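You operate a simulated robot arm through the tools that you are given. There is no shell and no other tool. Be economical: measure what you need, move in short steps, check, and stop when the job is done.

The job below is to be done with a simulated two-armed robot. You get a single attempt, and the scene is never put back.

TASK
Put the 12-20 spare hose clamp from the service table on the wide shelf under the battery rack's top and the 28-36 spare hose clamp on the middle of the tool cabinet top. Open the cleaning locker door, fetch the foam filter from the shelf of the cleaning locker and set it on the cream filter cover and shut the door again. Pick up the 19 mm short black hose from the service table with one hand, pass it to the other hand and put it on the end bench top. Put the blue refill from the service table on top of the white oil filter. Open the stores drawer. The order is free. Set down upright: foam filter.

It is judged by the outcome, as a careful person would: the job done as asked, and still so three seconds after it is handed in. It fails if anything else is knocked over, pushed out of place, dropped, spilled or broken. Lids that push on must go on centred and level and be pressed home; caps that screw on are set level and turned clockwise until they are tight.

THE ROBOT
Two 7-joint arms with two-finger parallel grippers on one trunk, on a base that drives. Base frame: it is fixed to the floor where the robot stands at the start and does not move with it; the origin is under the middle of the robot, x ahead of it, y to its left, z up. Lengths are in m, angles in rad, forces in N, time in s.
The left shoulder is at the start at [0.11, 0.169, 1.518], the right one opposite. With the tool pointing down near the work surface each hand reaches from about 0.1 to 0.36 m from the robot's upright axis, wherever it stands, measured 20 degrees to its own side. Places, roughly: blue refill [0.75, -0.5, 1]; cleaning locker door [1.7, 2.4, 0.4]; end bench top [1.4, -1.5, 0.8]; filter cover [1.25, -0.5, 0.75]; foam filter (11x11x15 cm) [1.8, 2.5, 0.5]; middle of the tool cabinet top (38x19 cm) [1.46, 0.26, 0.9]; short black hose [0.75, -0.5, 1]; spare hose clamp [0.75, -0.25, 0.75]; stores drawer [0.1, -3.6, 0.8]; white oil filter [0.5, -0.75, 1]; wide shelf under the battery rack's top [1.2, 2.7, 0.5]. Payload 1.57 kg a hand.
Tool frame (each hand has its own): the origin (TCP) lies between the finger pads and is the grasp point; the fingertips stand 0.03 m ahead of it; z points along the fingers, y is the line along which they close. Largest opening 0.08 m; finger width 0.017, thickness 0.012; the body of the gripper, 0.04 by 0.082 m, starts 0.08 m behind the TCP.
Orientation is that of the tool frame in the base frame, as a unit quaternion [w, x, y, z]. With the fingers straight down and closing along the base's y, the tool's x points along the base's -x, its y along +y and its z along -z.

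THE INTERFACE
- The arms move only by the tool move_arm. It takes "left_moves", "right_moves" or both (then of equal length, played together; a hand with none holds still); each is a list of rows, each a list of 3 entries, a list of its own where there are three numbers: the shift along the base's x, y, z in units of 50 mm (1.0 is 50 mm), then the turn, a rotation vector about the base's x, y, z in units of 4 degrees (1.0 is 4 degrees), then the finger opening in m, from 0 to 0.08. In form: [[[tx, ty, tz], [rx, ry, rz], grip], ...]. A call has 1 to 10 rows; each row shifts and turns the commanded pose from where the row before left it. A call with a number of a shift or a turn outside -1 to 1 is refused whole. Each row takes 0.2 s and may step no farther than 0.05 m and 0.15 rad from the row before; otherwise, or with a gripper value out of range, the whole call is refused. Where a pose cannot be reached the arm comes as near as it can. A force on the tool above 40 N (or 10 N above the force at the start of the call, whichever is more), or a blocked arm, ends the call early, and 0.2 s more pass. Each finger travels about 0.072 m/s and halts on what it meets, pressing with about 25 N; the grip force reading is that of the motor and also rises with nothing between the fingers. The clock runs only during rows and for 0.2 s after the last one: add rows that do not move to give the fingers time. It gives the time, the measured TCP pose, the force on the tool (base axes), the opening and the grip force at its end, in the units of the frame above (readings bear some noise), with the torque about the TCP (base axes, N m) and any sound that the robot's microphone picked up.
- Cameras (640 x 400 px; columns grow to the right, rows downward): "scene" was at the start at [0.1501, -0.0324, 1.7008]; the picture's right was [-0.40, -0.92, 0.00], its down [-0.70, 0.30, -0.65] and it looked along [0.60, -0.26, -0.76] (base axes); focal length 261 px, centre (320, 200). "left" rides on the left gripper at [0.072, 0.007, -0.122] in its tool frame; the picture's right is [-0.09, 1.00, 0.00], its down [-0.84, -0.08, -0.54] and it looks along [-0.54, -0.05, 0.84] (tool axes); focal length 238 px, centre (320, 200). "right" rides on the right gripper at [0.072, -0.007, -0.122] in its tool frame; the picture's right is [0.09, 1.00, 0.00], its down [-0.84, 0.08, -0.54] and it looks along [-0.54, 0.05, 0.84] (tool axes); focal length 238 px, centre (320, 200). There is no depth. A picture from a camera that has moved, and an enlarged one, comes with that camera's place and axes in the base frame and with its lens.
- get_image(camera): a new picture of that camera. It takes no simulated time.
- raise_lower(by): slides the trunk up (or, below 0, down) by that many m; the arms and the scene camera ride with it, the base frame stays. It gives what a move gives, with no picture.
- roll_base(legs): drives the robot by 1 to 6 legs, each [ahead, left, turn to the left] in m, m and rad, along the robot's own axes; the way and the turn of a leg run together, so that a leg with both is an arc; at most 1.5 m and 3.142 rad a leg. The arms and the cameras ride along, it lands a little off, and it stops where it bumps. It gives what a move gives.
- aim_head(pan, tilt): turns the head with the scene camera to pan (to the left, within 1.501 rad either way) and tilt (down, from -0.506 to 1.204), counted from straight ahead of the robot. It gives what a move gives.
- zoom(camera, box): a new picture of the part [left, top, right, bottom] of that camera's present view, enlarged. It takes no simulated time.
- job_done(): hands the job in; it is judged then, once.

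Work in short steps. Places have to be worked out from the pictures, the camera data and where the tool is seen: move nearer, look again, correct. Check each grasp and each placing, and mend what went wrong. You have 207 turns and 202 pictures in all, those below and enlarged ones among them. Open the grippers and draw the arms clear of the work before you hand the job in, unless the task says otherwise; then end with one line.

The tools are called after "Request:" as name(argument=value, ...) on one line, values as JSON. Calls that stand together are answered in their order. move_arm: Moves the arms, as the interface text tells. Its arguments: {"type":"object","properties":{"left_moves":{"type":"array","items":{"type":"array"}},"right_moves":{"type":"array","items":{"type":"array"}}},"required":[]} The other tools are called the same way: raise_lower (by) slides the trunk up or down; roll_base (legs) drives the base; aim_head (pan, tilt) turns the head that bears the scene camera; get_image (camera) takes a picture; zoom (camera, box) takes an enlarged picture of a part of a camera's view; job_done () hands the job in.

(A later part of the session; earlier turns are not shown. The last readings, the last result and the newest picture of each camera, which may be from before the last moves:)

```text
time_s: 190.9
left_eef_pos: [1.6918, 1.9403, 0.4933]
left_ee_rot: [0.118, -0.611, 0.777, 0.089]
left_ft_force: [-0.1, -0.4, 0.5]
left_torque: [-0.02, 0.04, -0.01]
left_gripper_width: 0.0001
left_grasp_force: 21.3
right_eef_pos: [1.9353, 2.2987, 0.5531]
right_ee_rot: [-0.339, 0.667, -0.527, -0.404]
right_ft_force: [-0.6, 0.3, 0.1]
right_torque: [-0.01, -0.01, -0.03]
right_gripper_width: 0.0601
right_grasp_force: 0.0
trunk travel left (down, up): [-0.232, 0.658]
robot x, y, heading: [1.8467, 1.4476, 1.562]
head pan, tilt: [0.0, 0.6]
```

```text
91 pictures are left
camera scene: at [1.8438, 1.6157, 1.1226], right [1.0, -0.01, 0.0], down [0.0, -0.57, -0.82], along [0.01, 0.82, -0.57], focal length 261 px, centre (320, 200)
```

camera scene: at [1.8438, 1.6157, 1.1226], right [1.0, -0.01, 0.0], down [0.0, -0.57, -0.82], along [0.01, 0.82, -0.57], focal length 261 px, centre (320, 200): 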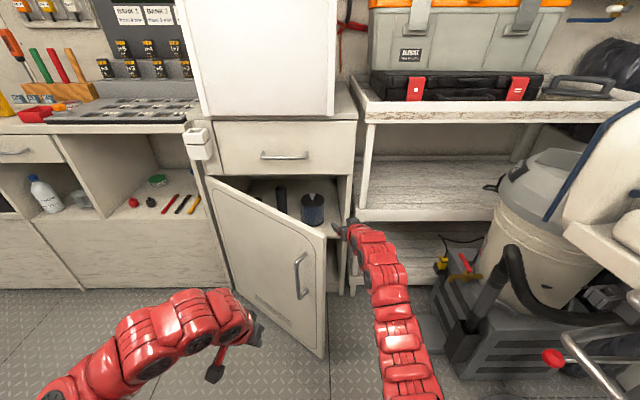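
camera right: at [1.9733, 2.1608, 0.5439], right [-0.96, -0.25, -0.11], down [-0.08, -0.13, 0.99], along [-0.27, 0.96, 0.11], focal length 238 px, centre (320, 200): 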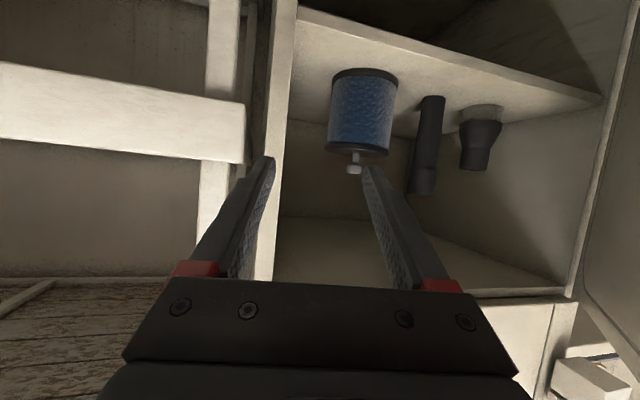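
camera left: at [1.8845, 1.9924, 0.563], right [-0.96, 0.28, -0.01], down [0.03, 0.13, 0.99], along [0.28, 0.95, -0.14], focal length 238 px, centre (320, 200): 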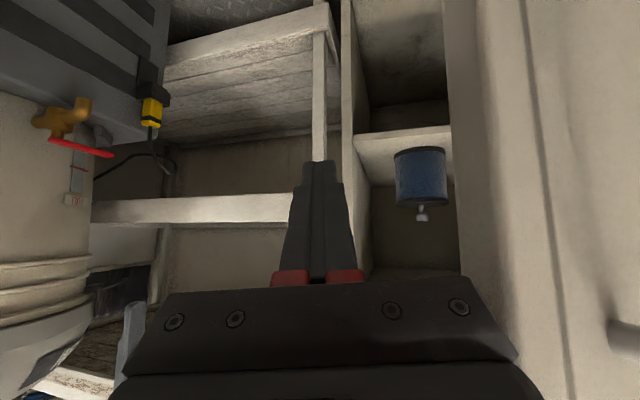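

Knob at (1.828, 2.506, 0.53). Shift the hand left (a touch on the door edge only opens it further), then check.

Request:
move_arm(right_moves=[[[-0.4, 0.3, 0], [0, 0, 0], 0.06], [[-0.4, 0.3, 0], [0, 0, 0], 0.06], [[-0.3, 0.3, 0], [0, 0, 0], 0.06], [[-0.2, 0.2, 0], [0, 0, 0], 0.06], [[0, 0, 0], [0, 0, 0], 0.06]])

Request:
get_image(camera="right")

```text
time_s: 192.1
left_eef_pos: [1.6916, 1.9402, 0.4927]
left_ee_rot: [0.118, -0.612, 0.777, 0.089]
left_ft_force: [0.0, 0.0, 0.1]
left_torque: [0.01, -0.03, -0.02]
left_gripper_width: 0.0001
left_grasp_force: 21.1
right_eef_pos: [1.8697, 2.3527, 0.5536]
right_ee_rot: [-0.338, 0.667, -0.526, -0.404]
right_ft_force: [-0.2, -0.2, -0.1]
right_torque: [-0.02, -0.04, 0.02]
right_gripper_width: 0.0601
right_grasp_force: 0.0
trunk travel left (down, up): [-0.232, 0.658]
robot x, y, heading: [1.8442, 1.4513, 1.563]
head pan, tilt: [0.0, 0.6]
```

```text
90 pictures are left
camera right: at [1.9078, 2.2162, 0.544], right [-0.96, -0.25, -0.11], down [-0.08, -0.13, 0.99], along [-0.27, 0.96, 0.11], focal length 238 px, centre (320, 200)
```

right: 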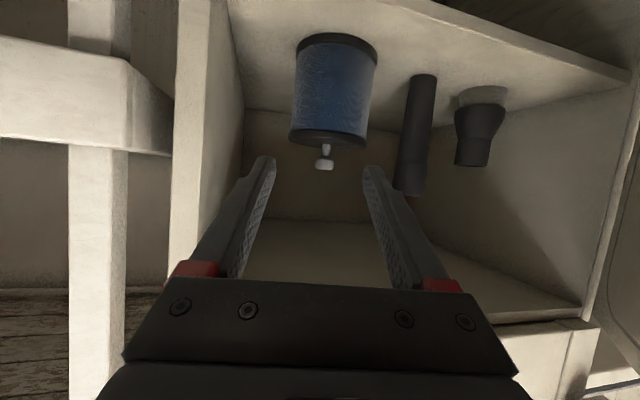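

Shift the hand to line up (x 1.828, z 0.534), then drive forward 0.13 m.

Request:
move_arm(right_moves=[[[-0.42, 0, -0.2], [0, 0, 0], 0.06], [[-0.42, 0, -0.19], [0, 0, 0], 0.06], [[0, 0, 0], [0, 0, 0], 0.06]])

Request:
roll_base(legs=[[0.12, 0, 0]])

Request:
get_image(camera="right")

```text
time_s: 192.9
left_eef_pos: [1.6897, 1.9414, 0.4923]
left_ee_rot: [0.118, -0.611, 0.777, 0.089]
left_ft_force: [0.1, -0.1, 1.0]
left_torque: [0.02, -0.01, -0.02]
left_gripper_width: 0.0001
left_grasp_force: 21.5
right_eef_pos: [1.8289, 2.3555, 0.5356]
right_ee_rot: [-0.339, 0.667, -0.527, -0.403]
right_ft_force: [-0.6, -0.8, 0.2]
right_torque: [-0.03, 0.02, 0.0]
right_gripper_width: 0.0601
right_grasp_force: 0.0
trunk travel left (down, up): [-0.232, 0.658]
robot x, y, heading: [1.8393, 1.4491, 1.562]
head pan, tilt: [0.0, 0.6]
```

```text
time_s: 194.2
left_eef_pos: [1.691, 2.0606, 0.4915]
left_ee_rot: [0.118, -0.613, 0.777, 0.089]
left_ft_force: [-0.1, 0.0, -0.2]
left_torque: [-0.02, 0.02, -0.02]
left_gripper_width: 0.0
left_grasp_force: 21.2
right_eef_pos: [1.828, 2.4741, 0.5333]
right_ee_rot: [-0.338, 0.667, -0.526, -0.404]
right_ft_force: [-0.6, 0.9, -0.9]
right_torque: [0.02, 0.02, 0.0]
right_gripper_width: 0.06
right_grasp_force: 0.1
trunk travel left (down, up): [-0.232, 0.658]
robot x, y, heading: [1.8477, 1.5683, 1.565]
head pan, tilt: [0.0, 0.6]
```

```text
89 pictures are left
camera right: at [1.8667, 2.3362, 0.5248], right [-0.96, -0.26, -0.11], down [-0.08, -0.13, 0.99], along [-0.27, 0.96, 0.11], focal length 238 px, centre (320, 200)
```

right: 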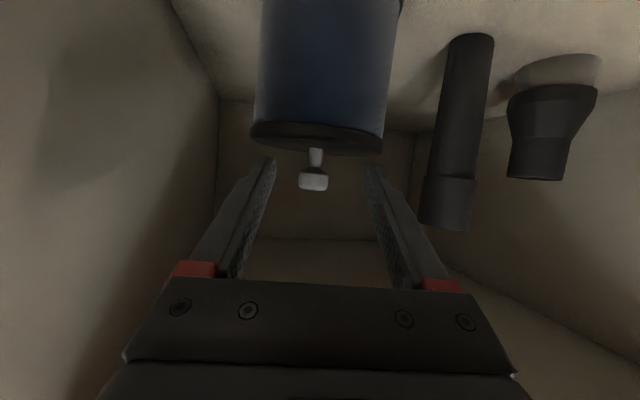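

Advance 0.03 m and close on the knob.

Request:
move_arm(right_moves=[[[-0.06, 0.32, 0], [0, 0, 0], 0.06], [[0, 0.28, -0.02], [0, 0, 0], 0.06], [[0, 0, 0], [0, 0, 0], 0.06], [[0, 0, 0], [0, 0, 0], 0.01], [[0, 0, 0], [0, 0, 0], 0.01], [[0, 0, 0], [0, 0, 0], 0.01], [[0, 0, 0], [0, 0, 0], 0.01]])

Request:
get_image(camera="right")

```text
time_s: 195.8
left_eef_pos: [1.6902, 2.0597, 0.4923]
left_ee_rot: [0.118, -0.613, 0.776, 0.088]
left_ft_force: [0.3, 0.1, 0.4]
left_torque: [-0.03, 0.03, -0.01]
left_gripper_width: 0.0002
left_grasp_force: 21.4
right_eef_pos: [1.8254, 2.4795, 0.5353]
right_ee_rot: [-0.338, 0.668, -0.526, -0.404]
right_ft_force: [-1.0, -0.3, -0.1]
right_torque: [0.02, 0.03, 0.01]
right_gripper_width: 0.01
right_grasp_force: 0.1
right hand out of reach, approached as far as the arm can: row 1, 2
trunk travel left (down, up): [-0.232, 0.658]
robot x, y, heading: [1.8413, 1.571, 1.562]
head pan, tilt: [0.0, 0.6]
```

```text
88 pictures are left
camera right: at [1.8637, 2.3414, 0.5268], right [-0.96, -0.26, -0.11], down [-0.08, -0.13, 0.99], along [-0.27, 0.96, 0.11], focal length 238 px, centre (320, 200)
```

right: 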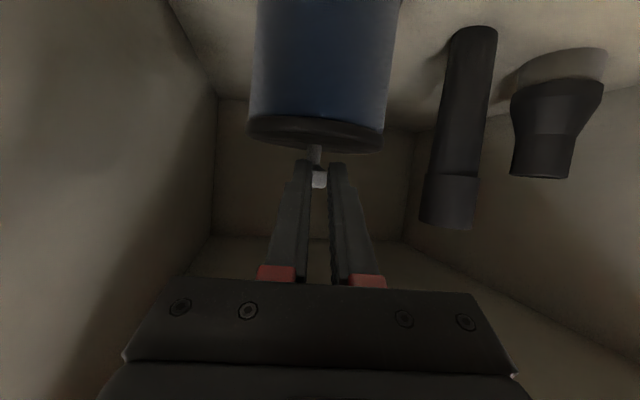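

Arm at reach limit; reopen, roll the base 0.028 m forward, then close.

Request:
move_arm(right_moves=[[[0, 0, 0], [0, 0, 0], 0.05], [[0, 0, 0], [0, 0, 0], 0.06], [[0, 0, 0], [0, 0, 0], 0.06], [[0, 0, 0], [0, 0, 0], 0.06]])

Request:
roll_base(legs=[[0.028, 0, 0]])

Request:
get_image(camera="right")

```text
time_s: 196.8
left_eef_pos: [1.6907, 2.0607, 0.4937]
left_ee_rot: [0.118, -0.612, 0.776, 0.09]
left_ft_force: [-0.1, 0.1, 0.0]
left_torque: [-0.02, 0.01, 0.02]
left_gripper_width: 0.0
left_grasp_force: 20.4
right_eef_pos: [1.8251, 2.4782, 0.5365]
right_ee_rot: [-0.338, 0.668, -0.526, -0.403]
right_ft_force: [-0.5, 0.2, 1.1]
right_torque: [0.0, -0.02, -0.03]
right_gripper_width: 0.0599
right_grasp_force: 0.0
trunk travel left (down, up): [-0.232, 0.658]
robot x, y, heading: [1.8427, 1.5652, 1.565]
head pan, tilt: [0.0, 0.6]
```

```text
time_s: 197.6
left_eef_pos: [1.6917, 2.0885, 0.4928]
left_ee_rot: [0.119, -0.613, 0.776, 0.088]
left_ft_force: [-0.9, 0.0, 0.0]
left_torque: [0.0, 0.0, -0.02]
left_gripper_width: 0.0
left_grasp_force: 21.0
right_eef_pos: [1.8237, 2.5068, 0.5355]
right_ee_rot: [-0.338, 0.668, -0.526, -0.403]
right_ft_force: [-0.7, 0.1, 0.0]
right_torque: [0.06, 0.03, 0.02]
right_gripper_width: 0.0603
right_grasp_force: 0.0
trunk travel left (down, up): [-0.232, 0.658]
robot x, y, heading: [1.8449, 1.5983, 1.566]
head pan, tilt: [0.0, 0.6]
```

```text
87 pictures are left
camera right: at [1.8636, 2.3695, 0.5262], right [-0.96, -0.26, -0.11], down [-0.08, -0.13, 0.99], along [-0.27, 0.96, 0.11], focal length 238 px, centre (320, 200)
```

right: 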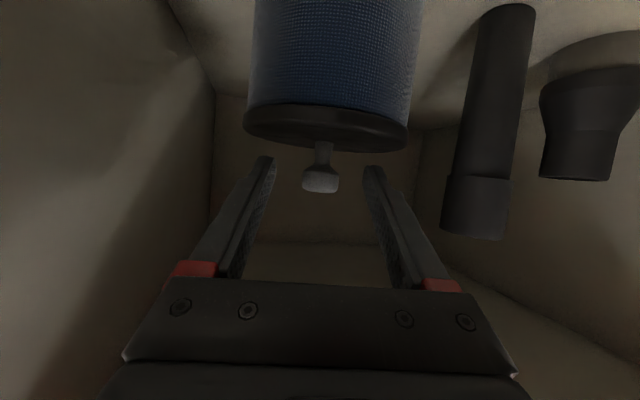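

Knob is between the pads. Lower 4 mm and close.

Request:
move_arm(right_moves=[[[0, 0, -0.08], [0, 0, 0], 0.06], [[0, 0, 0], [0, 0, 0], 0.03], [[0, 0, 0], [0, 0, 0], 0.01], [[0, 0, 0], [0, 0, 0], 0.01], [[0, 0, 0], [0, 0, 0], 0.01], [[0, 0, 0], [0, 0, 0], 0.01]])

Request:
get_image(camera="right")

```text
time_s: 199.0
left_eef_pos: [1.6907, 2.0886, 0.4929]
left_ee_rot: [0.118, -0.612, 0.777, 0.089]
left_ft_force: [0.1, 0.0, 0.5]
left_torque: [-0.03, 0.02, 0.01]
left_gripper_width: 0.0
left_grasp_force: 20.6
right_eef_pos: [1.8243, 2.5071, 0.5324]
right_ee_rot: [-0.337, 0.668, -0.526, -0.404]
right_ft_force: [-1.5, 0.6, 2.3]
right_torque: [0.1, 0.26, 0.02]
right_gripper_width: 0.0227
right_grasp_force: 25.2
trunk travel left (down, up): [-0.232, 0.658]
robot x, y, heading: [1.8458, 1.5969, 1.568]
head pan, tilt: [0.0, 0.6]
```

```text
86 pictures are left
camera right: at [1.8633, 2.3687, 0.5231], right [-0.96, -0.26, -0.11], down [-0.07, -0.13, 0.99], along [-0.27, 0.96, 0.11], focal length 238 px, centre (320, 200)
```

right: 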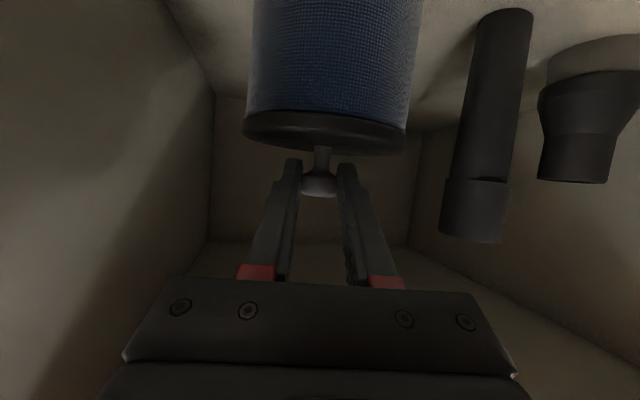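

Knob gripped. Lift 0.03 m with the trunk, back out 0.2 m and look.

Request:
raise_lower(by=0.03)

Request:
roll_base(legs=[[-0.2, 0, 0]])

Request:
get_image(camera="scene")

Request:
get_image(camera="right")

```text
time_s: 199.7
left_eef_pos: [1.6907, 2.0881, 0.5223]
left_ee_rot: [0.118, -0.612, 0.777, 0.088]
left_ft_force: [-0.1, -0.5, 0.5]
left_torque: [-0.01, -0.01, 0.0]
left_gripper_width: 0.0001
left_grasp_force: 21.3
right_eef_pos: [1.8248, 2.506, 0.562]
right_ee_rot: [-0.337, 0.668, -0.527, -0.403]
right_ft_force: [-0.8, 0.6, -1.7]
right_torque: [-0.01, 0.04, 0.03]
right_gripper_width: 0.0226
right_grasp_force: 24.6
trunk travel left (down, up): [-0.262, 0.628]
robot x, y, heading: [1.8381, 1.594, 1.559]
head pan, tilt: [0.0, 0.6]
```

```text
time_s: 201.3
left_eef_pos: [1.6896, 1.8845, 0.524]
left_ee_rot: [0.118, -0.613, 0.776, 0.089]
left_ft_force: [0.1, -0.7, 0.0]
left_torque: [0.02, 0.03, 0.0]
left_gripper_width: 0.0001
left_grasp_force: 20.9
right_eef_pos: [1.821, 2.302, 0.5636]
right_ee_rot: [-0.337, 0.668, -0.526, -0.405]
right_ft_force: [-0.1, 0.3, -1.1]
right_torque: [-0.05, -0.01, 0.03]
right_gripper_width: 0.0226
right_grasp_force: 24.8
trunk travel left (down, up): [-0.262, 0.628]
robot x, y, heading: [1.8444, 1.3922, 1.567]
head pan, tilt: [0.0, 0.6]
```

```text
85 pictures are left
camera scene: at [1.843, 1.5588, 1.1528], right [1.0, 0.0, 0.0], down [0.0, -0.56, -0.83], along [0.0, 0.83, -0.56], focal length 261 px, centre (320, 200)
```

scene: 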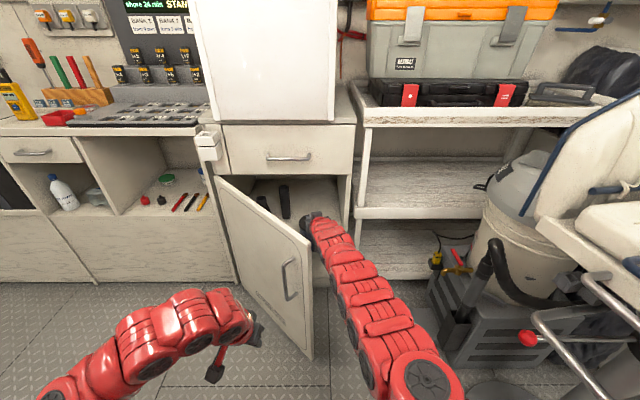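

```text
84 pictures are left
camera right: at [1.8606, 2.165, 0.5531], right [-0.96, -0.26, -0.11], down [-0.07, -0.13, 0.99], along [-0.27, 0.96, 0.11], focal length 238 px, centre (320, 200)
```

right: 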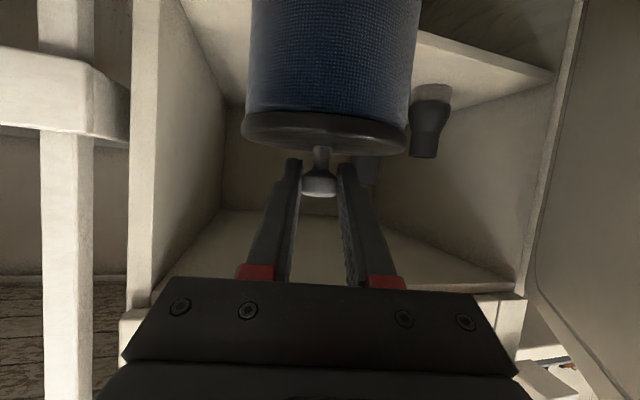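

Filter held upright. Move it right clear of the door, back away and raise the trunk; I'll shut the door when I return with the other clamp.

Request:
move_arm(right_moves=[[[0.6, 0, 0.1], [0, 0, 0], 0.01], [[0.6, 0, 0.1], [0, 0, 0], 0.01], [[0.6, -0.2, 0.1], [0, 0, 0], 0.01], [[0.6, -0.2, 0], [0, 0, 0], 0.01], [[0, 0, 0], [0, 0, 0], 0.01]])

Request:
roll_base(legs=[[-0.35, 0, 0]])

Request:
raise_lower(by=0.4)

Request:
get_image(camera="scene")

```text
time_s: 202.6
left_eef_pos: [1.6893, 1.8849, 0.5222]
left_ee_rot: [0.118, -0.614, 0.776, 0.089]
left_ft_force: [-0.8, -0.3, -0.3]
left_torque: [0.0, 0.0, -0.02]
left_gripper_width: 0.0
left_grasp_force: 21.5
right_eef_pos: [1.9415, 2.2828, 0.5773]
right_ee_rot: [-0.337, 0.668, -0.526, -0.404]
right_ft_force: [0.3, -1.2, -0.9]
right_torque: [-0.04, -0.01, -0.04]
right_gripper_width: 0.0228
right_grasp_force: 24.5
trunk travel left (down, up): [-0.262, 0.628]
robot x, y, heading: [1.8428, 1.3945, 1.569]
head pan, tilt: [0.0, 0.6]
```

```text
time_s: 204.8
left_eef_pos: [1.6856, 1.5277, 0.5242]
left_ee_rot: [0.118, -0.616, 0.774, 0.089]
left_ft_force: [-0.4, 0.7, -0.6]
left_torque: [-0.02, 0.0, -0.02]
left_gripper_width: 0.0001
left_grasp_force: 20.7
right_eef_pos: [1.9356, 1.9288, 0.5773]
right_ee_rot: [-0.336, 0.67, -0.523, -0.406]
right_ft_force: [0.1, 0.0, -0.7]
right_torque: [-0.02, -0.02, 0.0]
right_gripper_width: 0.0226
right_grasp_force: 24.7
trunk travel left (down, up): [-0.262, 0.628]
robot x, y, heading: [1.8411, 1.0358, 1.577]
head pan, tilt: [0.0, 0.6]
```

```text
time_s: 208.7
left_eef_pos: [1.6858, 1.5273, 0.9235]
left_ee_rot: [0.119, -0.615, 0.774, 0.089]
left_ft_force: [0.1, -0.5, 0.9]
left_torque: [0.02, 0.0, 0.03]
left_gripper_width: 0.0
left_grasp_force: 21.2
right_eef_pos: [1.9356, 1.9284, 0.9769]
right_ee_rot: [-0.336, 0.67, -0.524, -0.405]
right_ft_force: [0.6, 0.9, -1.5]
right_torque: [-0.03, -0.02, 0.02]
right_gripper_width: 0.0227
right_grasp_force: 25.0
trunk travel left (down, up): [-0.662, 0.228]
robot x, y, heading: [1.8457, 1.0387, 1.577]
head pan, tilt: [0.0, 0.6]
```

```text
83 pictures are left
camera scene: at [1.8418, 1.2046, 1.5526], right [1.0, 0.0, 0.0], down [0.0, -0.57, -0.82], along [0.0, 0.82, -0.57], focal length 261 px, centre (320, 200)
```

scene: 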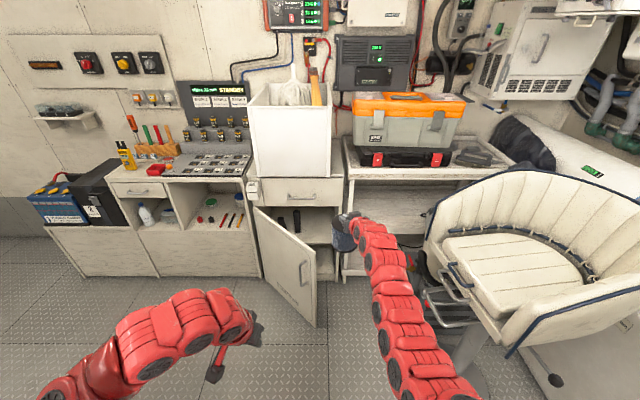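

Raise the trunk a bit more and drive back along the aisle, then turn left to face the wooden bench.

Request:
raise_lower(by=0.17)

Request:
roll_base(legs=[[-0.2, -0.15, 0], [-0.5, -0.32, 0], [-0.85, -0.12, 0], [0, 0, 1.56]])

Request:
get_image(camera="scene")

Request:
get_image(camera="right")

```text
time_s: 210.6
left_eef_pos: [1.6852, 1.5289, 1.0921]
left_ee_rot: [0.118, -0.617, 0.773, 0.089]
left_ft_force: [-0.4, 0.4, -0.3]
left_torque: [-0.02, 0.03, 0.0]
left_gripper_width: 0.0
left_grasp_force: 20.6
right_eef_pos: [1.9362, 1.9298, 1.1476]
right_ee_rot: [-0.336, 0.67, -0.523, -0.406]
right_ft_force: [0.8, -0.2, -0.9]
right_torque: [0.0, 0.02, -0.05]
right_gripper_width: 0.0226
right_grasp_force: 25.5
trunk travel left (down, up): [-0.832, 0.058]
robot x, y, heading: [1.8432, 1.0377, 1.574]
head pan, tilt: [0.0, 0.6]
```

```text
time_s: 223.4
left_eef_pos: [1.9628, -0.6814, 1.093]
left_ee_rot: [-0.019, 0.984, -0.103, -0.147]
left_ft_force: [0.2, -0.5, 0.0]
left_torque: [0.02, -0.04, -0.01]
left_gripper_width: 0.0001
left_grasp_force: 21.4
right_eef_pos: [1.558, -0.4382, 1.1472]
right_ee_rot: [0.054, 0.843, 0.111, -0.524]
right_ft_force: [0.1, -0.3, -1.7]
right_torque: [0.0, -0.04, -0.02]
right_gripper_width: 0.0228
right_grasp_force: 25.3
trunk travel left (down, up): [-0.832, 0.058]
robot x, y, heading: [2.4503, -0.5187, -3.119]
head pan, tilt: [0.0, 0.6]
```

```text
82 pictures are left
camera scene: at [2.2815, -0.5205, 1.7227], right [-0.02, 1.0, 0.0], down [0.57, 0.01, -0.82], along [-0.82, -0.02, -0.57], focal length 261 px, centre (320, 200)
```

scene: 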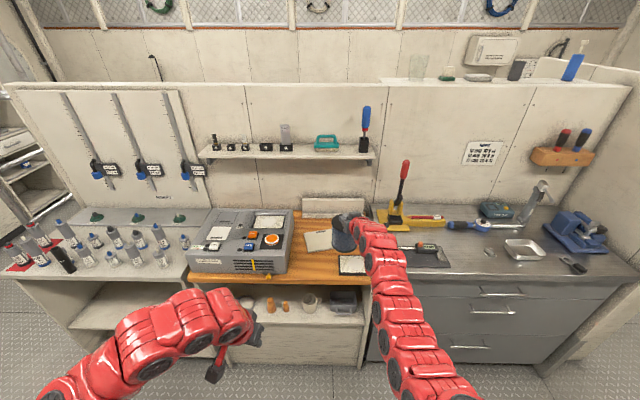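

```text
81 pictures are left
camera right: at [1.6948, -0.3984, 1.138], right [0.28, -0.95, -0.11], down [0.13, -0.07, 0.99], along [-0.95, -0.29, 0.11], focal length 238 px, centre (320, 200)
```

right: 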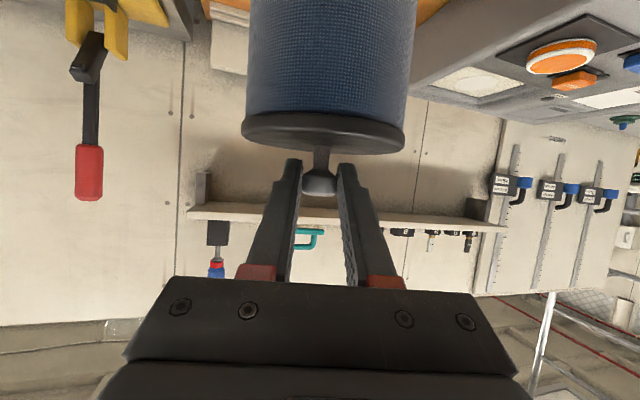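

Zoom in on the cover region in the scene camera to get its exact location.

Request:
zoom(camera="scene", box=[270, 190, 390, 290])

```text
4.00 times, centred on (330, 240) of scene
camera zoom: at [2.2815, -0.5205, 1.7227], right [-0.02, 1.0, 0.0], down [0.57, 0.01, -0.82], along [-0.82, -0.02, -0.57], focal length 1044 px, centre (280, 40)
```

zoom: 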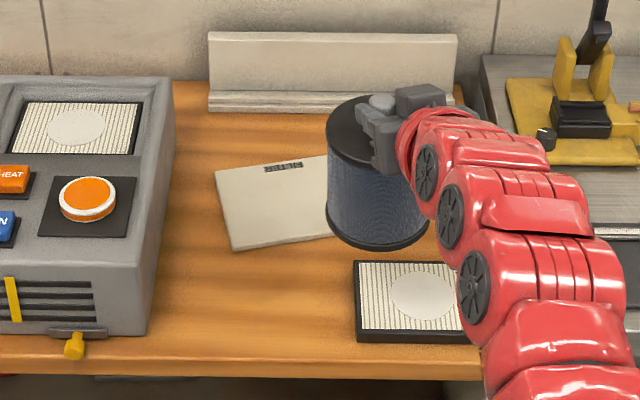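

Use the free left camera to see the cover from nearer.

Request:
get_image(camera="left")

```text
79 pictures are left
camera left: at [2.0645, -0.7124, 1.1885], right [-0.29, -0.96, 0.02], down [-0.61, 0.2, 0.76], along [-0.73, 0.21, -0.65], focal length 238 px, centre (320, 200)
```

left: 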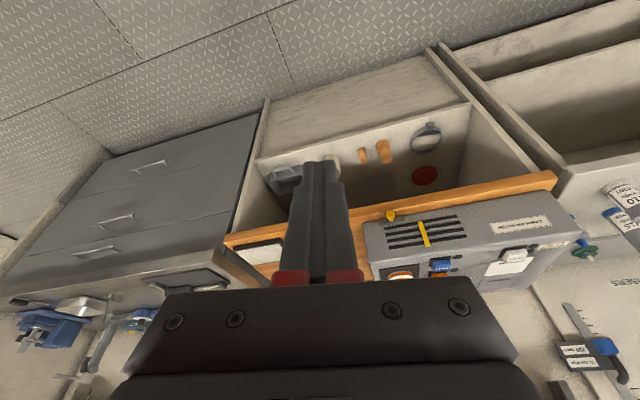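

Drive forward 0.17 and slide left 0.08 so the filter is near the cover; then view from left camera.

Request:
roll_base(legs=[[0.17, 0.08, 0]])

Request:
get_image(camera="left")

Request:
zoom(camera="scene", box=[260, 200, 400, 310])

```text
time_s: 224.9
left_eef_pos: [1.797, -0.7675, 1.0933]
left_ee_rot: [-0.019, 0.984, -0.102, -0.148]
left_ft_force: [1.1, 0.0, 0.7]
left_torque: [-0.01, 0.02, -0.01]
left_gripper_width: 0.0001
left_grasp_force: 21.4
right_eef_pos: [1.3924, -0.5229, 1.1484]
right_ee_rot: [0.055, 0.843, 0.112, -0.523]
right_ft_force: [-0.4, -0.3, -1.9]
right_torque: [-0.02, -0.04, -0.02]
right_gripper_width: 0.0223
right_grasp_force: 25.0
trunk travel left (down, up): [-0.832, 0.058]
robot x, y, heading: [2.2843, -0.6001, -3.121]
head pan, tilt: [0.0, 0.6]
```

```text
78 pictures are left
camera left: at [1.8987, -0.7972, 1.189], right [-0.29, -0.96, 0.02], down [-0.61, 0.2, 0.76], along [-0.73, 0.21, -0.64], focal length 238 px, centre (320, 200)
```

left: 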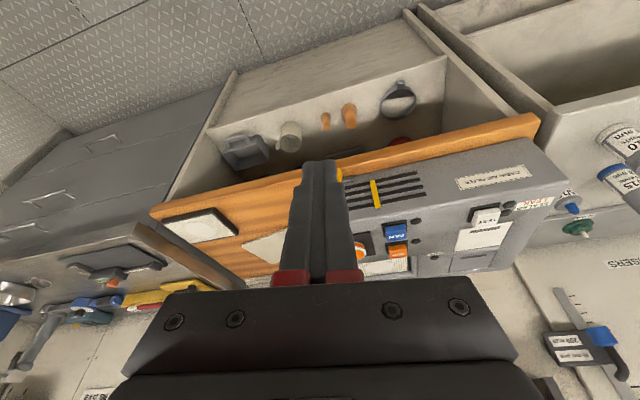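

```text
3.64 times, centred on (330, 255) of scene
camera zoom: at [2.1158, -0.6046, 1.7229], right [-0.02, 1.0, 0.0], down [0.56, 0.01, -0.83], along [-0.83, -0.02, -0.56], focal length 949 px, centre (284, 0)
```

zoom: 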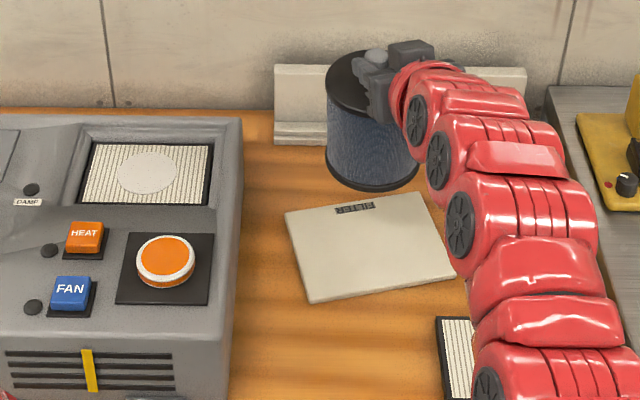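

Cover centre ≈(1.365, −0.523). Roll forward 0.027 and lower with the trunk by 0.1, then compare filter base with the cover edges.

Request:
roll_base(legs=[[0.027, 0, 0]])

Request:
raise_lower(by=-0.09)

Request:
zoom(camera="scene", box=[260, 200, 400, 310])

```text
time_s: 225.8
left_eef_pos: [1.7736, -0.7682, 1.0931]
left_ee_rot: [-0.019, 0.984, -0.102, -0.148]
left_ft_force: [1.0, 0.3, 0.0]
left_torque: [0.01, 0.06, 0.06]
left_gripper_width: 0.0
left_grasp_force: 22.2
right_eef_pos: [1.3682, -0.5263, 1.1514]
right_ee_rot: [0.055, 0.841, 0.113, -0.526]
right_ft_force: [0.7, 0.0, -1.7]
right_torque: [0.04, -0.03, 0.01]
right_gripper_width: 0.0227
right_grasp_force: 24.6
trunk travel left (down, up): [-0.832, 0.058]
robot x, y, heading: [2.2586, -0.5977, -3.122]
head pan, tilt: [0.0, 0.6]
```

```text
time_s: 227.0
left_eef_pos: [1.7693, -0.7697, 1.0022]
left_ee_rot: [-0.018, 0.984, -0.103, -0.147]
left_ft_force: [0.3, -0.2, -0.5]
left_torque: [0.03, 0.02, -0.02]
left_gripper_width: 0.0001
left_grasp_force: 21.3
right_eef_pos: [1.3629, -0.5259, 1.0577]
right_ee_rot: [0.054, 0.843, 0.112, -0.523]
right_ft_force: [0.3, 0.1, -0.7]
right_torque: [-0.02, 0.01, 0.0]
right_gripper_width: 0.0226
right_grasp_force: 24.5
trunk travel left (down, up): [-0.742, 0.148]
robot x, y, heading: [2.2586, -0.6029, -3.117]
head pan, tilt: [0.0, 0.6]
```

```text
3.64 times, centred on (330, 255) of scene
camera zoom: at [2.0875, -0.606, 1.6327], right [-0.02, 1.0, 0.0], down [0.57, 0.01, -0.82], along [-0.82, -0.02, -0.57], focal length 949 px, centre (284, 0)
```

zoom: 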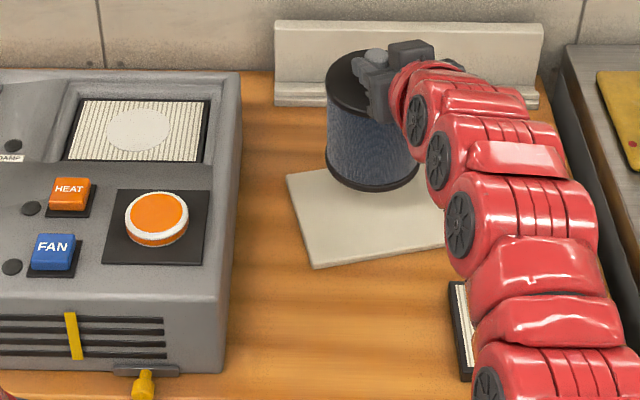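

Lower another 0.04 m and re-evaluate.

Request:
raise_lower(by=-0.04)

Request:
zoom(camera="scene", box=[260, 200, 400, 310])

```text
time_s: 227.8
left_eef_pos: [1.7696, -0.7691, 0.964]
left_ee_rot: [-0.019, 0.984, -0.103, -0.147]
left_ft_force: [0.4, 0.2, 0.2]
left_torque: [-0.01, 0.01, -0.02]
left_gripper_width: 0.0
left_grasp_force: 21.0
right_eef_pos: [1.3646, -0.5251, 1.0175]
right_ee_rot: [0.055, 0.843, 0.112, -0.523]
right_ft_force: [0.2, 0.0, -1.2]
right_torque: [0.03, 0.0, 0.0]
right_gripper_width: 0.0225
right_grasp_force: 24.8
trunk travel left (down, up): [-0.702, 0.188]
robot x, y, heading: [2.2567, -0.6017, -3.117]
head pan, tilt: [0.0, 0.6]
```

```text
3.64 times, centred on (330, 255) of scene
camera zoom: at [2.0884, -0.606, 1.5927], right [-0.02, 1.0, 0.0], down [0.56, 0.01, -0.83], along [-0.82, -0.02, -0.56], focal length 949 px, centre (284, 0)
```

zoom: 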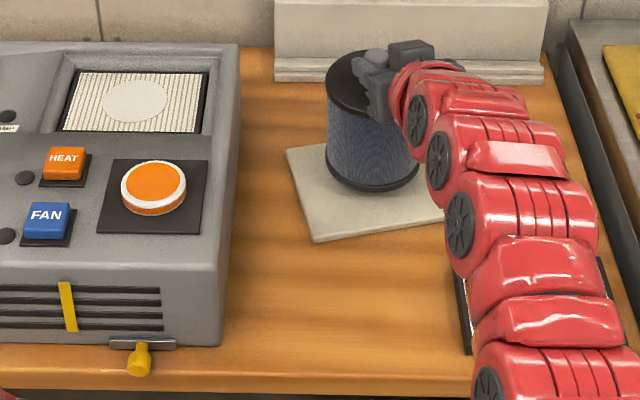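

Converging nicely. Lower 0.02 and check force.

Request:
raise_lower(by=-0.02)

Request:
zoom(camera="scene", box=[260, 200, 400, 310])

```text
time_s: 228.5
left_eef_pos: [1.7698, -0.768, 0.9431]
left_ee_rot: [-0.018, 0.984, -0.101, -0.147]
left_ft_force: [-0.5, 0.3, -0.3]
left_torque: [0.02, -0.01, 0.01]
left_gripper_width: 0.0
left_grasp_force: 21.3
right_eef_pos: [1.3652, -0.527, 0.9987]
right_ee_rot: [0.054, 0.842, 0.112, -0.524]
right_ft_force: [0.4, -0.1, 4.7]
right_torque: [-0.16, -0.11, 0.03]
right_gripper_width: 0.0225
right_grasp_force: 25.3
trunk travel left (down, up): [-0.682, 0.208]
robot x, y, heading: [2.2588, -0.6025, -3.121]
head pan, tilt: [0.0, 0.6]
```

```text
3.64 times, centred on (330, 255) of scene
camera zoom: at [2.0888, -0.606, 1.5728], right [-0.02, 1.0, 0.0], down [0.56, 0.01, -0.83], along [-0.83, -0.02, -0.56], focal length 949 px, centre (284, 0)
```

zoom: 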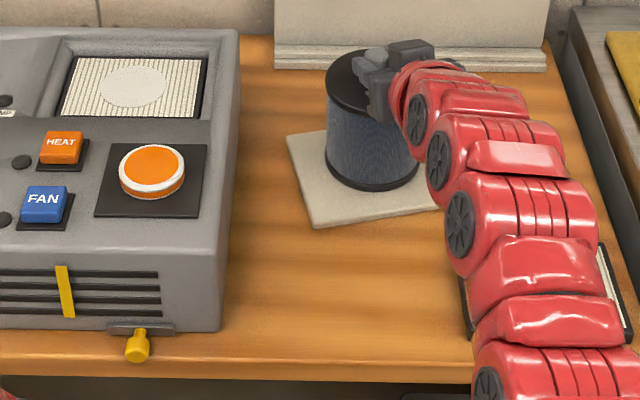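

Contact at filter base ≈0.857; it sits ~1 cm toward the back. Lift slightly, shift +x 0.010, y+0.001, and lower again.

Request:
move_arm(right_moves=[[[0, 0, 0.2], [0, 0, 0], 0.01], [[0.2, 0.02, 0], [0, 0, 0], 0.01], [[0, 0, 0], [0, 0, 0], 0.01], [[0, 0, -0.12], [0, 0, 0], 0.01], [[0, 0, 0], [0, 0, 0], 0.01]])

Request:
zoom(camera="scene", box=[260, 200, 400, 310])

```text
time_s: 229.7
left_eef_pos: [1.7683, -0.7695, 0.9426]
left_ee_rot: [-0.019, 0.983, -0.103, -0.148]
left_ft_force: [-0.8, -0.1, -0.9]
left_torque: [-0.01, 0.0, 0.02]
left_gripper_width: 0.0
left_grasp_force: 21.7
right_eef_pos: [1.3753, -0.5253, 1.0015]
right_ee_rot: [0.054, 0.843, 0.111, -0.523]
right_ft_force: [-0.4, 0.5, -0.8]
right_torque: [-0.01, -0.03, -0.02]
right_gripper_width: 0.0226
right_grasp_force: 25.2
trunk travel left (down, up): [-0.682, 0.208]
robot x, y, heading: [2.2581, -0.6008, -3.121]
head pan, tilt: [0.0, 0.6]
```

```text
3.64 times, centred on (330, 255) of scene
camera zoom: at [2.0879, -0.6061, 1.5727], right [-0.02, 1.0, 0.0], down [0.57, 0.01, -0.82], along [-0.82, -0.02, -0.57], focal length 949 px, centre (284, 0)
```

zoom: 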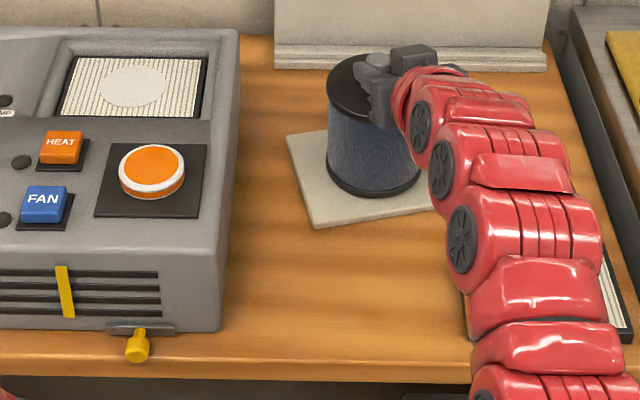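

Well centred. Lower the last millimetres to contact.

Request:
move_arm(right_moves=[[[0, 0, -0.05], [0, 0, 0], 0.01], [[0, 0, -0.04], [0, 0, 0], 0.01], [[0, 0, 0], [0, 0, 0], 0.01]])

```text
time_s: 230.5
left_eef_pos: [1.77, -0.7682, 0.9439]
left_ee_rot: [-0.018, 0.984, -0.102, -0.146]
left_ft_force: [0.6, 0.1, 0.7]
left_torque: [-0.02, 0.01, 0.0]
left_gripper_width: 0.0
left_grasp_force: 21.5
right_eef_pos: [1.3758, -0.524, 0.9987]
right_ee_rot: [0.055, 0.842, 0.112, -0.525]
right_ft_force: [-0.7, 1.8, 7.5]
right_torque: [-0.3, 0.13, -0.04]
right_gripper_width: 0.0225
right_grasp_force: 25.0
trunk travel left (down, up): [-0.682, 0.208]
robot x, y, heading: [2.2557, -0.6003, -3.118]
head pan, tilt: [0.0, 0.6]
```

Set down. Open the fingers and retreat along the finger axis.

Request:
move_arm(right_moves=[[[0, 0, 0.02], [0, 0, 0], 0.03], [[0, 0, 0], [0, 0, 0], 0.06], [[0, 0, 0], [0, 0, 0], 0.06], [[0.2, 0.05, 0.1], [0, 0, 0], 0.06], [[0.4, 0.1, 0.2], [0, 0, 0], 0.06], [[0.7, 0.16, 0.36], [0, 0, 0], 0.06], [[0.8, 0.19, 0.4], [0, 0, 0], 0.06], [[0.8, 0.19, 0.4], [0, 0, 0], 0.06], [[0, 0, 0], [0, 0, 0], 0.06]])

Request:
get_image(camera="right")

Request:
zoom(camera="scene", box=[260, 200, 400, 310])

```text
time_s: 232.5
left_eef_pos: [1.7698, -0.7677, 0.9424]
left_ee_rot: [-0.019, 0.984, -0.102, -0.147]
left_ft_force: [0.1, 0.1, -0.1]
left_torque: [0.02, 0.0, -0.01]
left_gripper_width: 0.0001
left_grasp_force: 21.4
right_eef_pos: [1.5197, -0.4923, 1.07]
right_ee_rot: [0.054, 0.843, 0.112, -0.524]
right_ft_force: [0.3, -0.2, -0.7]
right_torque: [0.0, 0.02, -0.02]
right_gripper_width: 0.0601
right_grasp_force: 0.1
trunk travel left (down, up): [-0.682, 0.208]
robot x, y, heading: [2.2553, -0.6026, -3.118]
head pan, tilt: [0.0, 0.6]
```

```text
72 pictures are left
camera right: at [1.6557, -0.4517, 1.0623], right [0.28, -0.95, -0.11], down [0.13, -0.07, 0.99], along [-0.95, -0.3, 0.11], focal length 238 px, centre (320, 200)
```

right: 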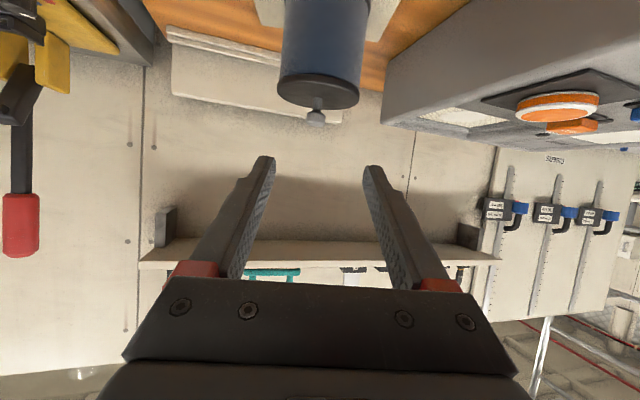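

```text
3.64 times, centred on (330, 255) of scene
camera zoom: at [2.0873, -0.6062, 1.5726], right [-0.02, 1.0, 0.0], down [0.57, 0.01, -0.82], along [-0.82, -0.02, -0.57], focal length 949 px, centre (284, 0)
```

zoom: 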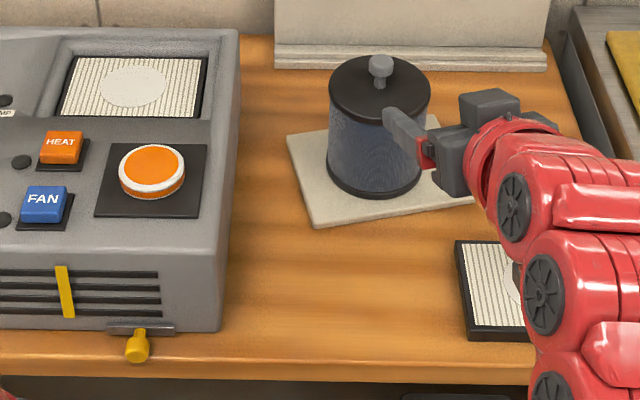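

Filter is centred and upright on the cover. Next the stores drawer: back off, turn to face −y, and drive toward it.

Request:
roll_base(legs=[[-0.2, 0, 0], [0, 0, 1.55], [1.45, 0, 0], [0.3, -0.7, 0], [0, -1.4, 0]])

Request:
get_image(camera="scene")

```text
time_s: 251.8
left_eef_pos: [1.2346, -2.8174, 0.9434]
left_ee_rot: [0.088, 0.791, 0.593, -0.118]
left_ft_force: [-0.8, 0.1, 0.1]
left_torque: [0.01, -0.07, 0.02]
left_gripper_width: 0.0002
left_grasp_force: 21.5
right_eef_pos: [0.9379, -3.0456, 1.0726]
right_ee_rot: [0.397, 0.543, 0.653, -0.347]
right_ft_force: [-1.9, -0.4, -0.3]
right_torque: [-0.01, -0.05, 0.06]
right_gripper_width: 0.0599
right_grasp_force: 0.1
trunk travel left (down, up): [-0.682, 0.208]
robot x, y, heading: [1.1106, -2.3158, -1.623]
head pan, tilt: [0.0, 0.6]
stopped in leg 5: the robot was blocked; the commanded pose is now the measured one
```

```text
70 pictures are left
camera scene: at [1.0919, -2.4877, 1.5726], right [-1.0, 0.06, 0.0], down [0.04, 0.56, -0.82], along [-0.04, -0.82, -0.57], focal length 261 px, centre (320, 200)
```

scene: 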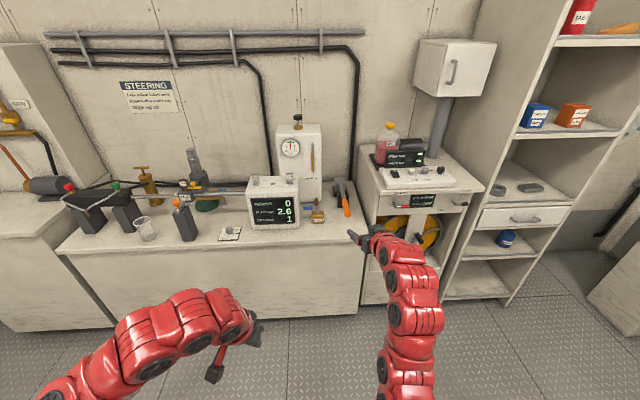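

Blocked by the ladder behind. Retract the right hand a little, go forward 0.1, and slide right past the ladder.

Request:
move_arm(right_moves=[[[0, 0.6, 0.3], [0, 0, 0], 0.06], [[0, 0.6, 0.3], [0, 0, 0], 0.06], [[0, 0.6, 0.3], [0, 0, 0], 0.06], [[0, 0, 0], [0, 0, 0], 0.06]])

Request:
roll_base(legs=[[0.12, 0, 0.05], [0, -0.75, 0]])

Request:
get_image(camera="scene")

```text
time_s: 252.8
left_eef_pos: [1.2403, -2.8188, 0.9413]
left_ee_rot: [0.085, 0.792, 0.592, -0.12]
left_ft_force: [0.1, -0.5, -0.1]
left_torque: [0.02, 0.02, -0.01]
left_gripper_width: 0.0
left_grasp_force: 21.4
right_eef_pos: [0.9444, -2.9662, 1.1135]
right_ee_rot: [0.396, 0.542, 0.655, -0.347]
right_ft_force: [0.4, 0.8, -0.2]
right_torque: [0.0, -0.02, 0.0]
right_gripper_width: 0.0601
right_grasp_force: 0.1
right hand out of reach, approached as far as the arm can: row 3
trunk travel left (down, up): [-0.682, 0.208]
robot x, y, heading: [1.1118, -2.3173, -1.627]
head pan, tilt: [0.0, 0.6]
```

```text
time_s: 257.7
left_eef_pos: [0.5116, -2.9284, 0.9416]
left_ee_rot: [0.09, 0.773, 0.617, -0.117]
left_ft_force: [0.4, 0.3, -0.8]
left_torque: [0.02, 0.02, 0.02]
left_gripper_width: 0.0001
left_grasp_force: 21.6
right_eef_pos: [0.2241, -3.0932, 1.1133]
right_ee_rot: [0.406, 0.523, 0.67, -0.335]
right_ft_force: [0.7, 0.1, 0.1]
right_torque: [0.02, 0.02, 0.0]
right_gripper_width: 0.0602
right_grasp_force: 0.2
trunk travel left (down, up): [-0.682, 0.208]
robot x, y, heading: [0.3526, -2.4368, -1.569]
head pan, tilt: [0.0, 0.6]
```

```text
69 pictures are left
camera scene: at [0.3517, -2.6078, 1.5727], right [-1.0, -0.01, 0.0], down [0.0, 0.57, -0.82], along [0.01, -0.82, -0.57], focal length 261 px, centre (320, 200)
```

scene: 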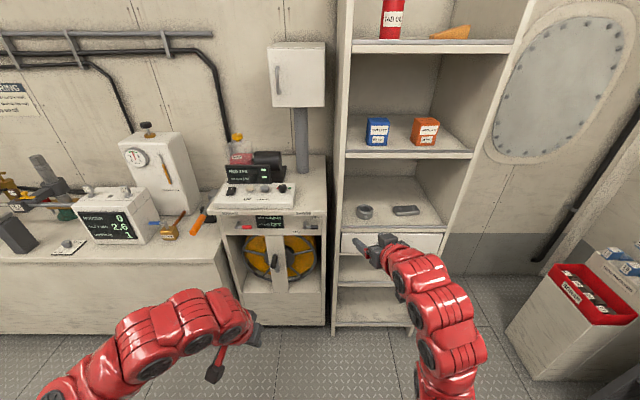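

The drawer is right ahead of the right hand. View with the right camera.

Request:
get_image(camera="right")

```text
68 pictures are left
camera right: at [0.1871, -2.9592, 1.1035], right [0.96, 0.27, -0.11], down [0.07, 0.13, 0.99], along [0.28, -0.95, 0.11], focal length 238 px, centre (320, 200)
```

right: 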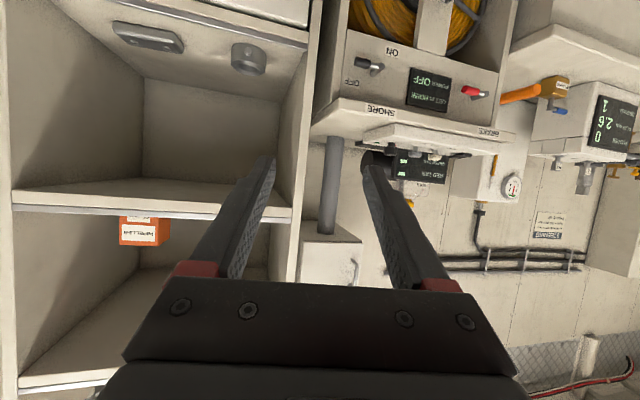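

Lower the trunk 0.27 and slide right 0.25 to see the drawer handle.

Request:
roll_base(legs=[[0, -0.25, 0]])

Request:
raise_lower(by=-0.27)

Request:
get_image(camera="right")

Request:
get_image(camera="scene")

```text
time_s: 259.5
left_eef_pos: [0.266, -2.9306, 0.9423]
left_ee_rot: [0.088, 0.774, 0.616, -0.118]
left_ft_force: [0.1, -0.8, 0.0]
left_torque: [0.03, -0.02, -0.01]
left_gripper_width: 0.0002
left_grasp_force: 21.7
right_eef_pos: [-0.0217, -3.0944, 1.112]
right_ee_rot: [0.406, 0.522, 0.671, -0.335]
right_ft_force: [-0.6, -0.7, 0.9]
right_torque: [-0.01, -0.01, -0.01]
right_gripper_width: 0.0597
right_grasp_force: 0.1
trunk travel left (down, up): [-0.682, 0.208]
robot x, y, heading: [0.1087, -2.4407, -1.564]
head pan, tilt: [0.0, 0.6]
```

```text
time_s: 262.2
left_eef_pos: [0.2665, -2.9298, 0.6724]
left_ee_rot: [0.09, 0.773, 0.617, -0.118]
left_ft_force: [0.1, 0.0, 0.1]
left_torque: [0.01, 0.03, -0.03]
left_gripper_width: 0.0
left_grasp_force: 21.5
right_eef_pos: [-0.0209, -3.095, 0.8421]
right_ee_rot: [0.407, 0.522, 0.67, -0.336]
right_ft_force: [-1.1, -0.5, 0.0]
right_torque: [0.01, 0.04, -0.02]
right_gripper_width: 0.06
right_grasp_force: 0.1
trunk travel left (down, up): [-0.412, 0.478]
robot x, y, heading: [0.1092, -2.4365, -1.57]
head pan, tilt: [0.0, 0.6]
```

```text
67 pictures are left
camera right: at [-0.0592, -2.9602, 0.8337], right [0.96, 0.27, -0.11], down [0.07, 0.13, 0.99], along [0.28, -0.95, 0.11], focal length 238 px, centre (320, 200)
```

right: 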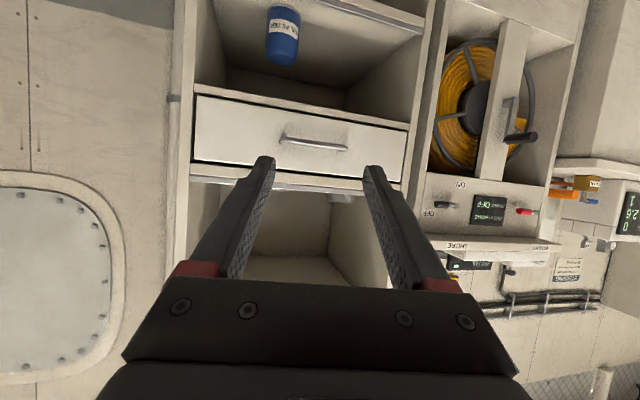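

```text
66 pictures are left
camera scene: at [0.1058, -2.609, 1.3028], right [-1.0, 0.0, 0.0], down [0.0, 0.56, -0.83], along [0.0, -0.83, -0.56], focal length 261 px, centre (320, 200)
```

scene: 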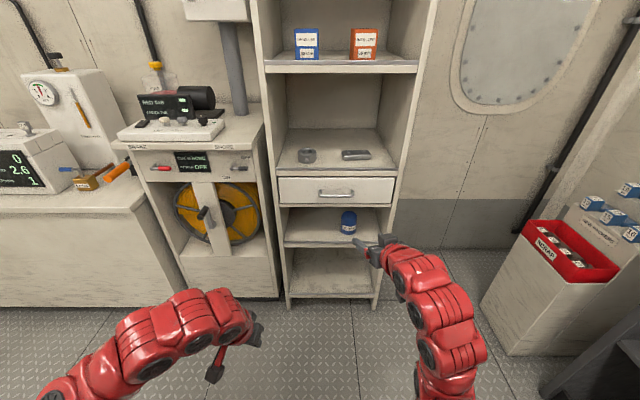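

Handle ≈(0.05, −3.432, 0.774), a horizontal bar. Zoom to judge its stand-off.

Request:
zoom(camera="right", box=[250, 110, 390, 180])

```text
4.57 times, centred on (320, 145) of right
camera zoom: at [-0.0592, -2.9602, 0.8337], right [0.96, 0.27, -0.11], down [0.07, 0.13, 0.99], along [0.28, -0.95, 0.11], focal length 1090 px, centre (320, 451)
```

zoom: 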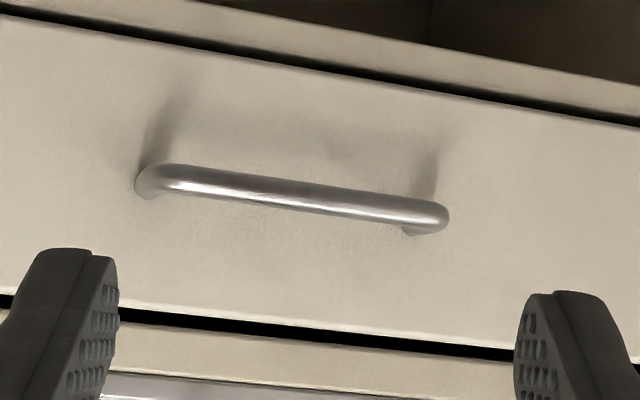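

Best is to grip the bar with the right hand rolled 90°. Roll it in two calls.

Request:
move_arm(right_moves=[[[0, 0, 0], [-0.227, 1, 0.51], 0.06], [[0, 0, 0], [-0.227, 1, 0.51], 0.06], [[0, 0, 0], [-0.227, 1, 0.51], 0.06], [[0, 0, 0], [-0.227, 1, 0.51], 0.06], [[0, 0, 0], [-0.227, 1, 0.51], 0.06], [[0, 0, 0], [-0.227, 1, 0.51], 0.06], [[0, 0, 0], [-0.227, 1, 0.51], 0.06], [[0, 0, 0], [-0.227, 1, 0.51], 0.06], [[0, 0, 0], [-0.227, 1, 0.51], 0.06], [[0, 0, 0], [-0.227, 1, 0.51], 0.06]])

Request:
move_arm(right_moves=[[[0, 0, 0], [-0.227, 1, 0.51], 0.06], [[0, 0, 0], [-0.227, 1, 0.51], 0.06], [[0, 0, 0], [-0.227, 1, 0.51], 0.06], [[0, 0, 0], [-0.227, 1, 0.51], 0.06], [[0, 0, 0], [-0.227, 1, 0.51], 0.06], [[0, 0, 0], [-0.227, 1, 0.51], 0.06], [[0, 0, 0], [-0.227, 1, 0.51], 0.06], [[0, 0, 0], [-0.227, 1, 0.51], 0.06], [[0, 0, 0], [-0.227, 1, 0.51], 0.06], [[0, 0, 0], [0, 0, 0], 0.06]])

Request:
get_image(camera="right")

```text
time_s: 264.4
left_eef_pos: [0.2656, -2.9301, 0.6723]
left_ee_rot: [0.09, 0.773, 0.617, -0.117]
left_ft_force: [-0.7, -0.3, -0.2]
left_torque: [-0.01, -0.02, -0.03]
left_gripper_width: 0.0
left_grasp_force: 21.1
right_eef_pos: [-0.0209, -3.0942, 0.8438]
right_ee_rot: [0.246, 0.219, 0.82, -0.468]
right_ft_force: [0.7, 0.8, -0.3]
right_torque: [-0.02, -0.03, 0.01]
right_gripper_width: 0.0599
right_grasp_force: 0.1
trunk travel left (down, up): [-0.412, 0.478]
robot x, y, heading: [0.1085, -2.4394, -1.57]
head pan, tilt: [0.0, 0.6]
```

```text
time_s: 266.6
left_eef_pos: [0.2651, -2.9297, 0.6725]
left_ee_rot: [0.09, 0.773, 0.617, -0.118]
left_ft_force: [0.2, -0.5, -0.7]
left_torque: [-0.01, 0.0, 0.02]
left_gripper_width: 0.0001
left_grasp_force: 21.8
right_eef_pos: [-0.0216, -3.0948, 0.8434]
right_ee_rot: [0.066, -0.085, 0.845, -0.524]
right_ft_force: [-0.7, 0.5, 0.3]
right_torque: [0.01, 0.03, 0.03]
right_gripper_width: 0.0602
right_grasp_force: 0.2
trunk travel left (down, up): [-0.412, 0.478]
robot x, y, heading: [0.1048, -2.4394, -1.563]
head pan, tilt: [0.0, 0.6]
```

```text
64 pictures are left
camera right: at [-0.1137, -3.0074, 0.902], right [-0.16, 0.41, -0.9], down [0.7, 0.69, 0.19], along [0.69, -0.6, -0.4], focal length 238 px, centre (320, 200)
```

right: 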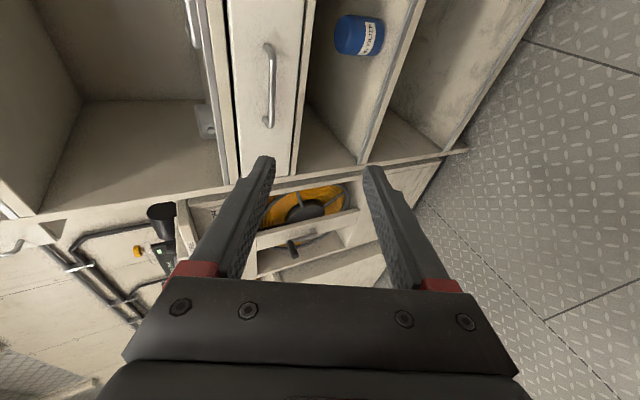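

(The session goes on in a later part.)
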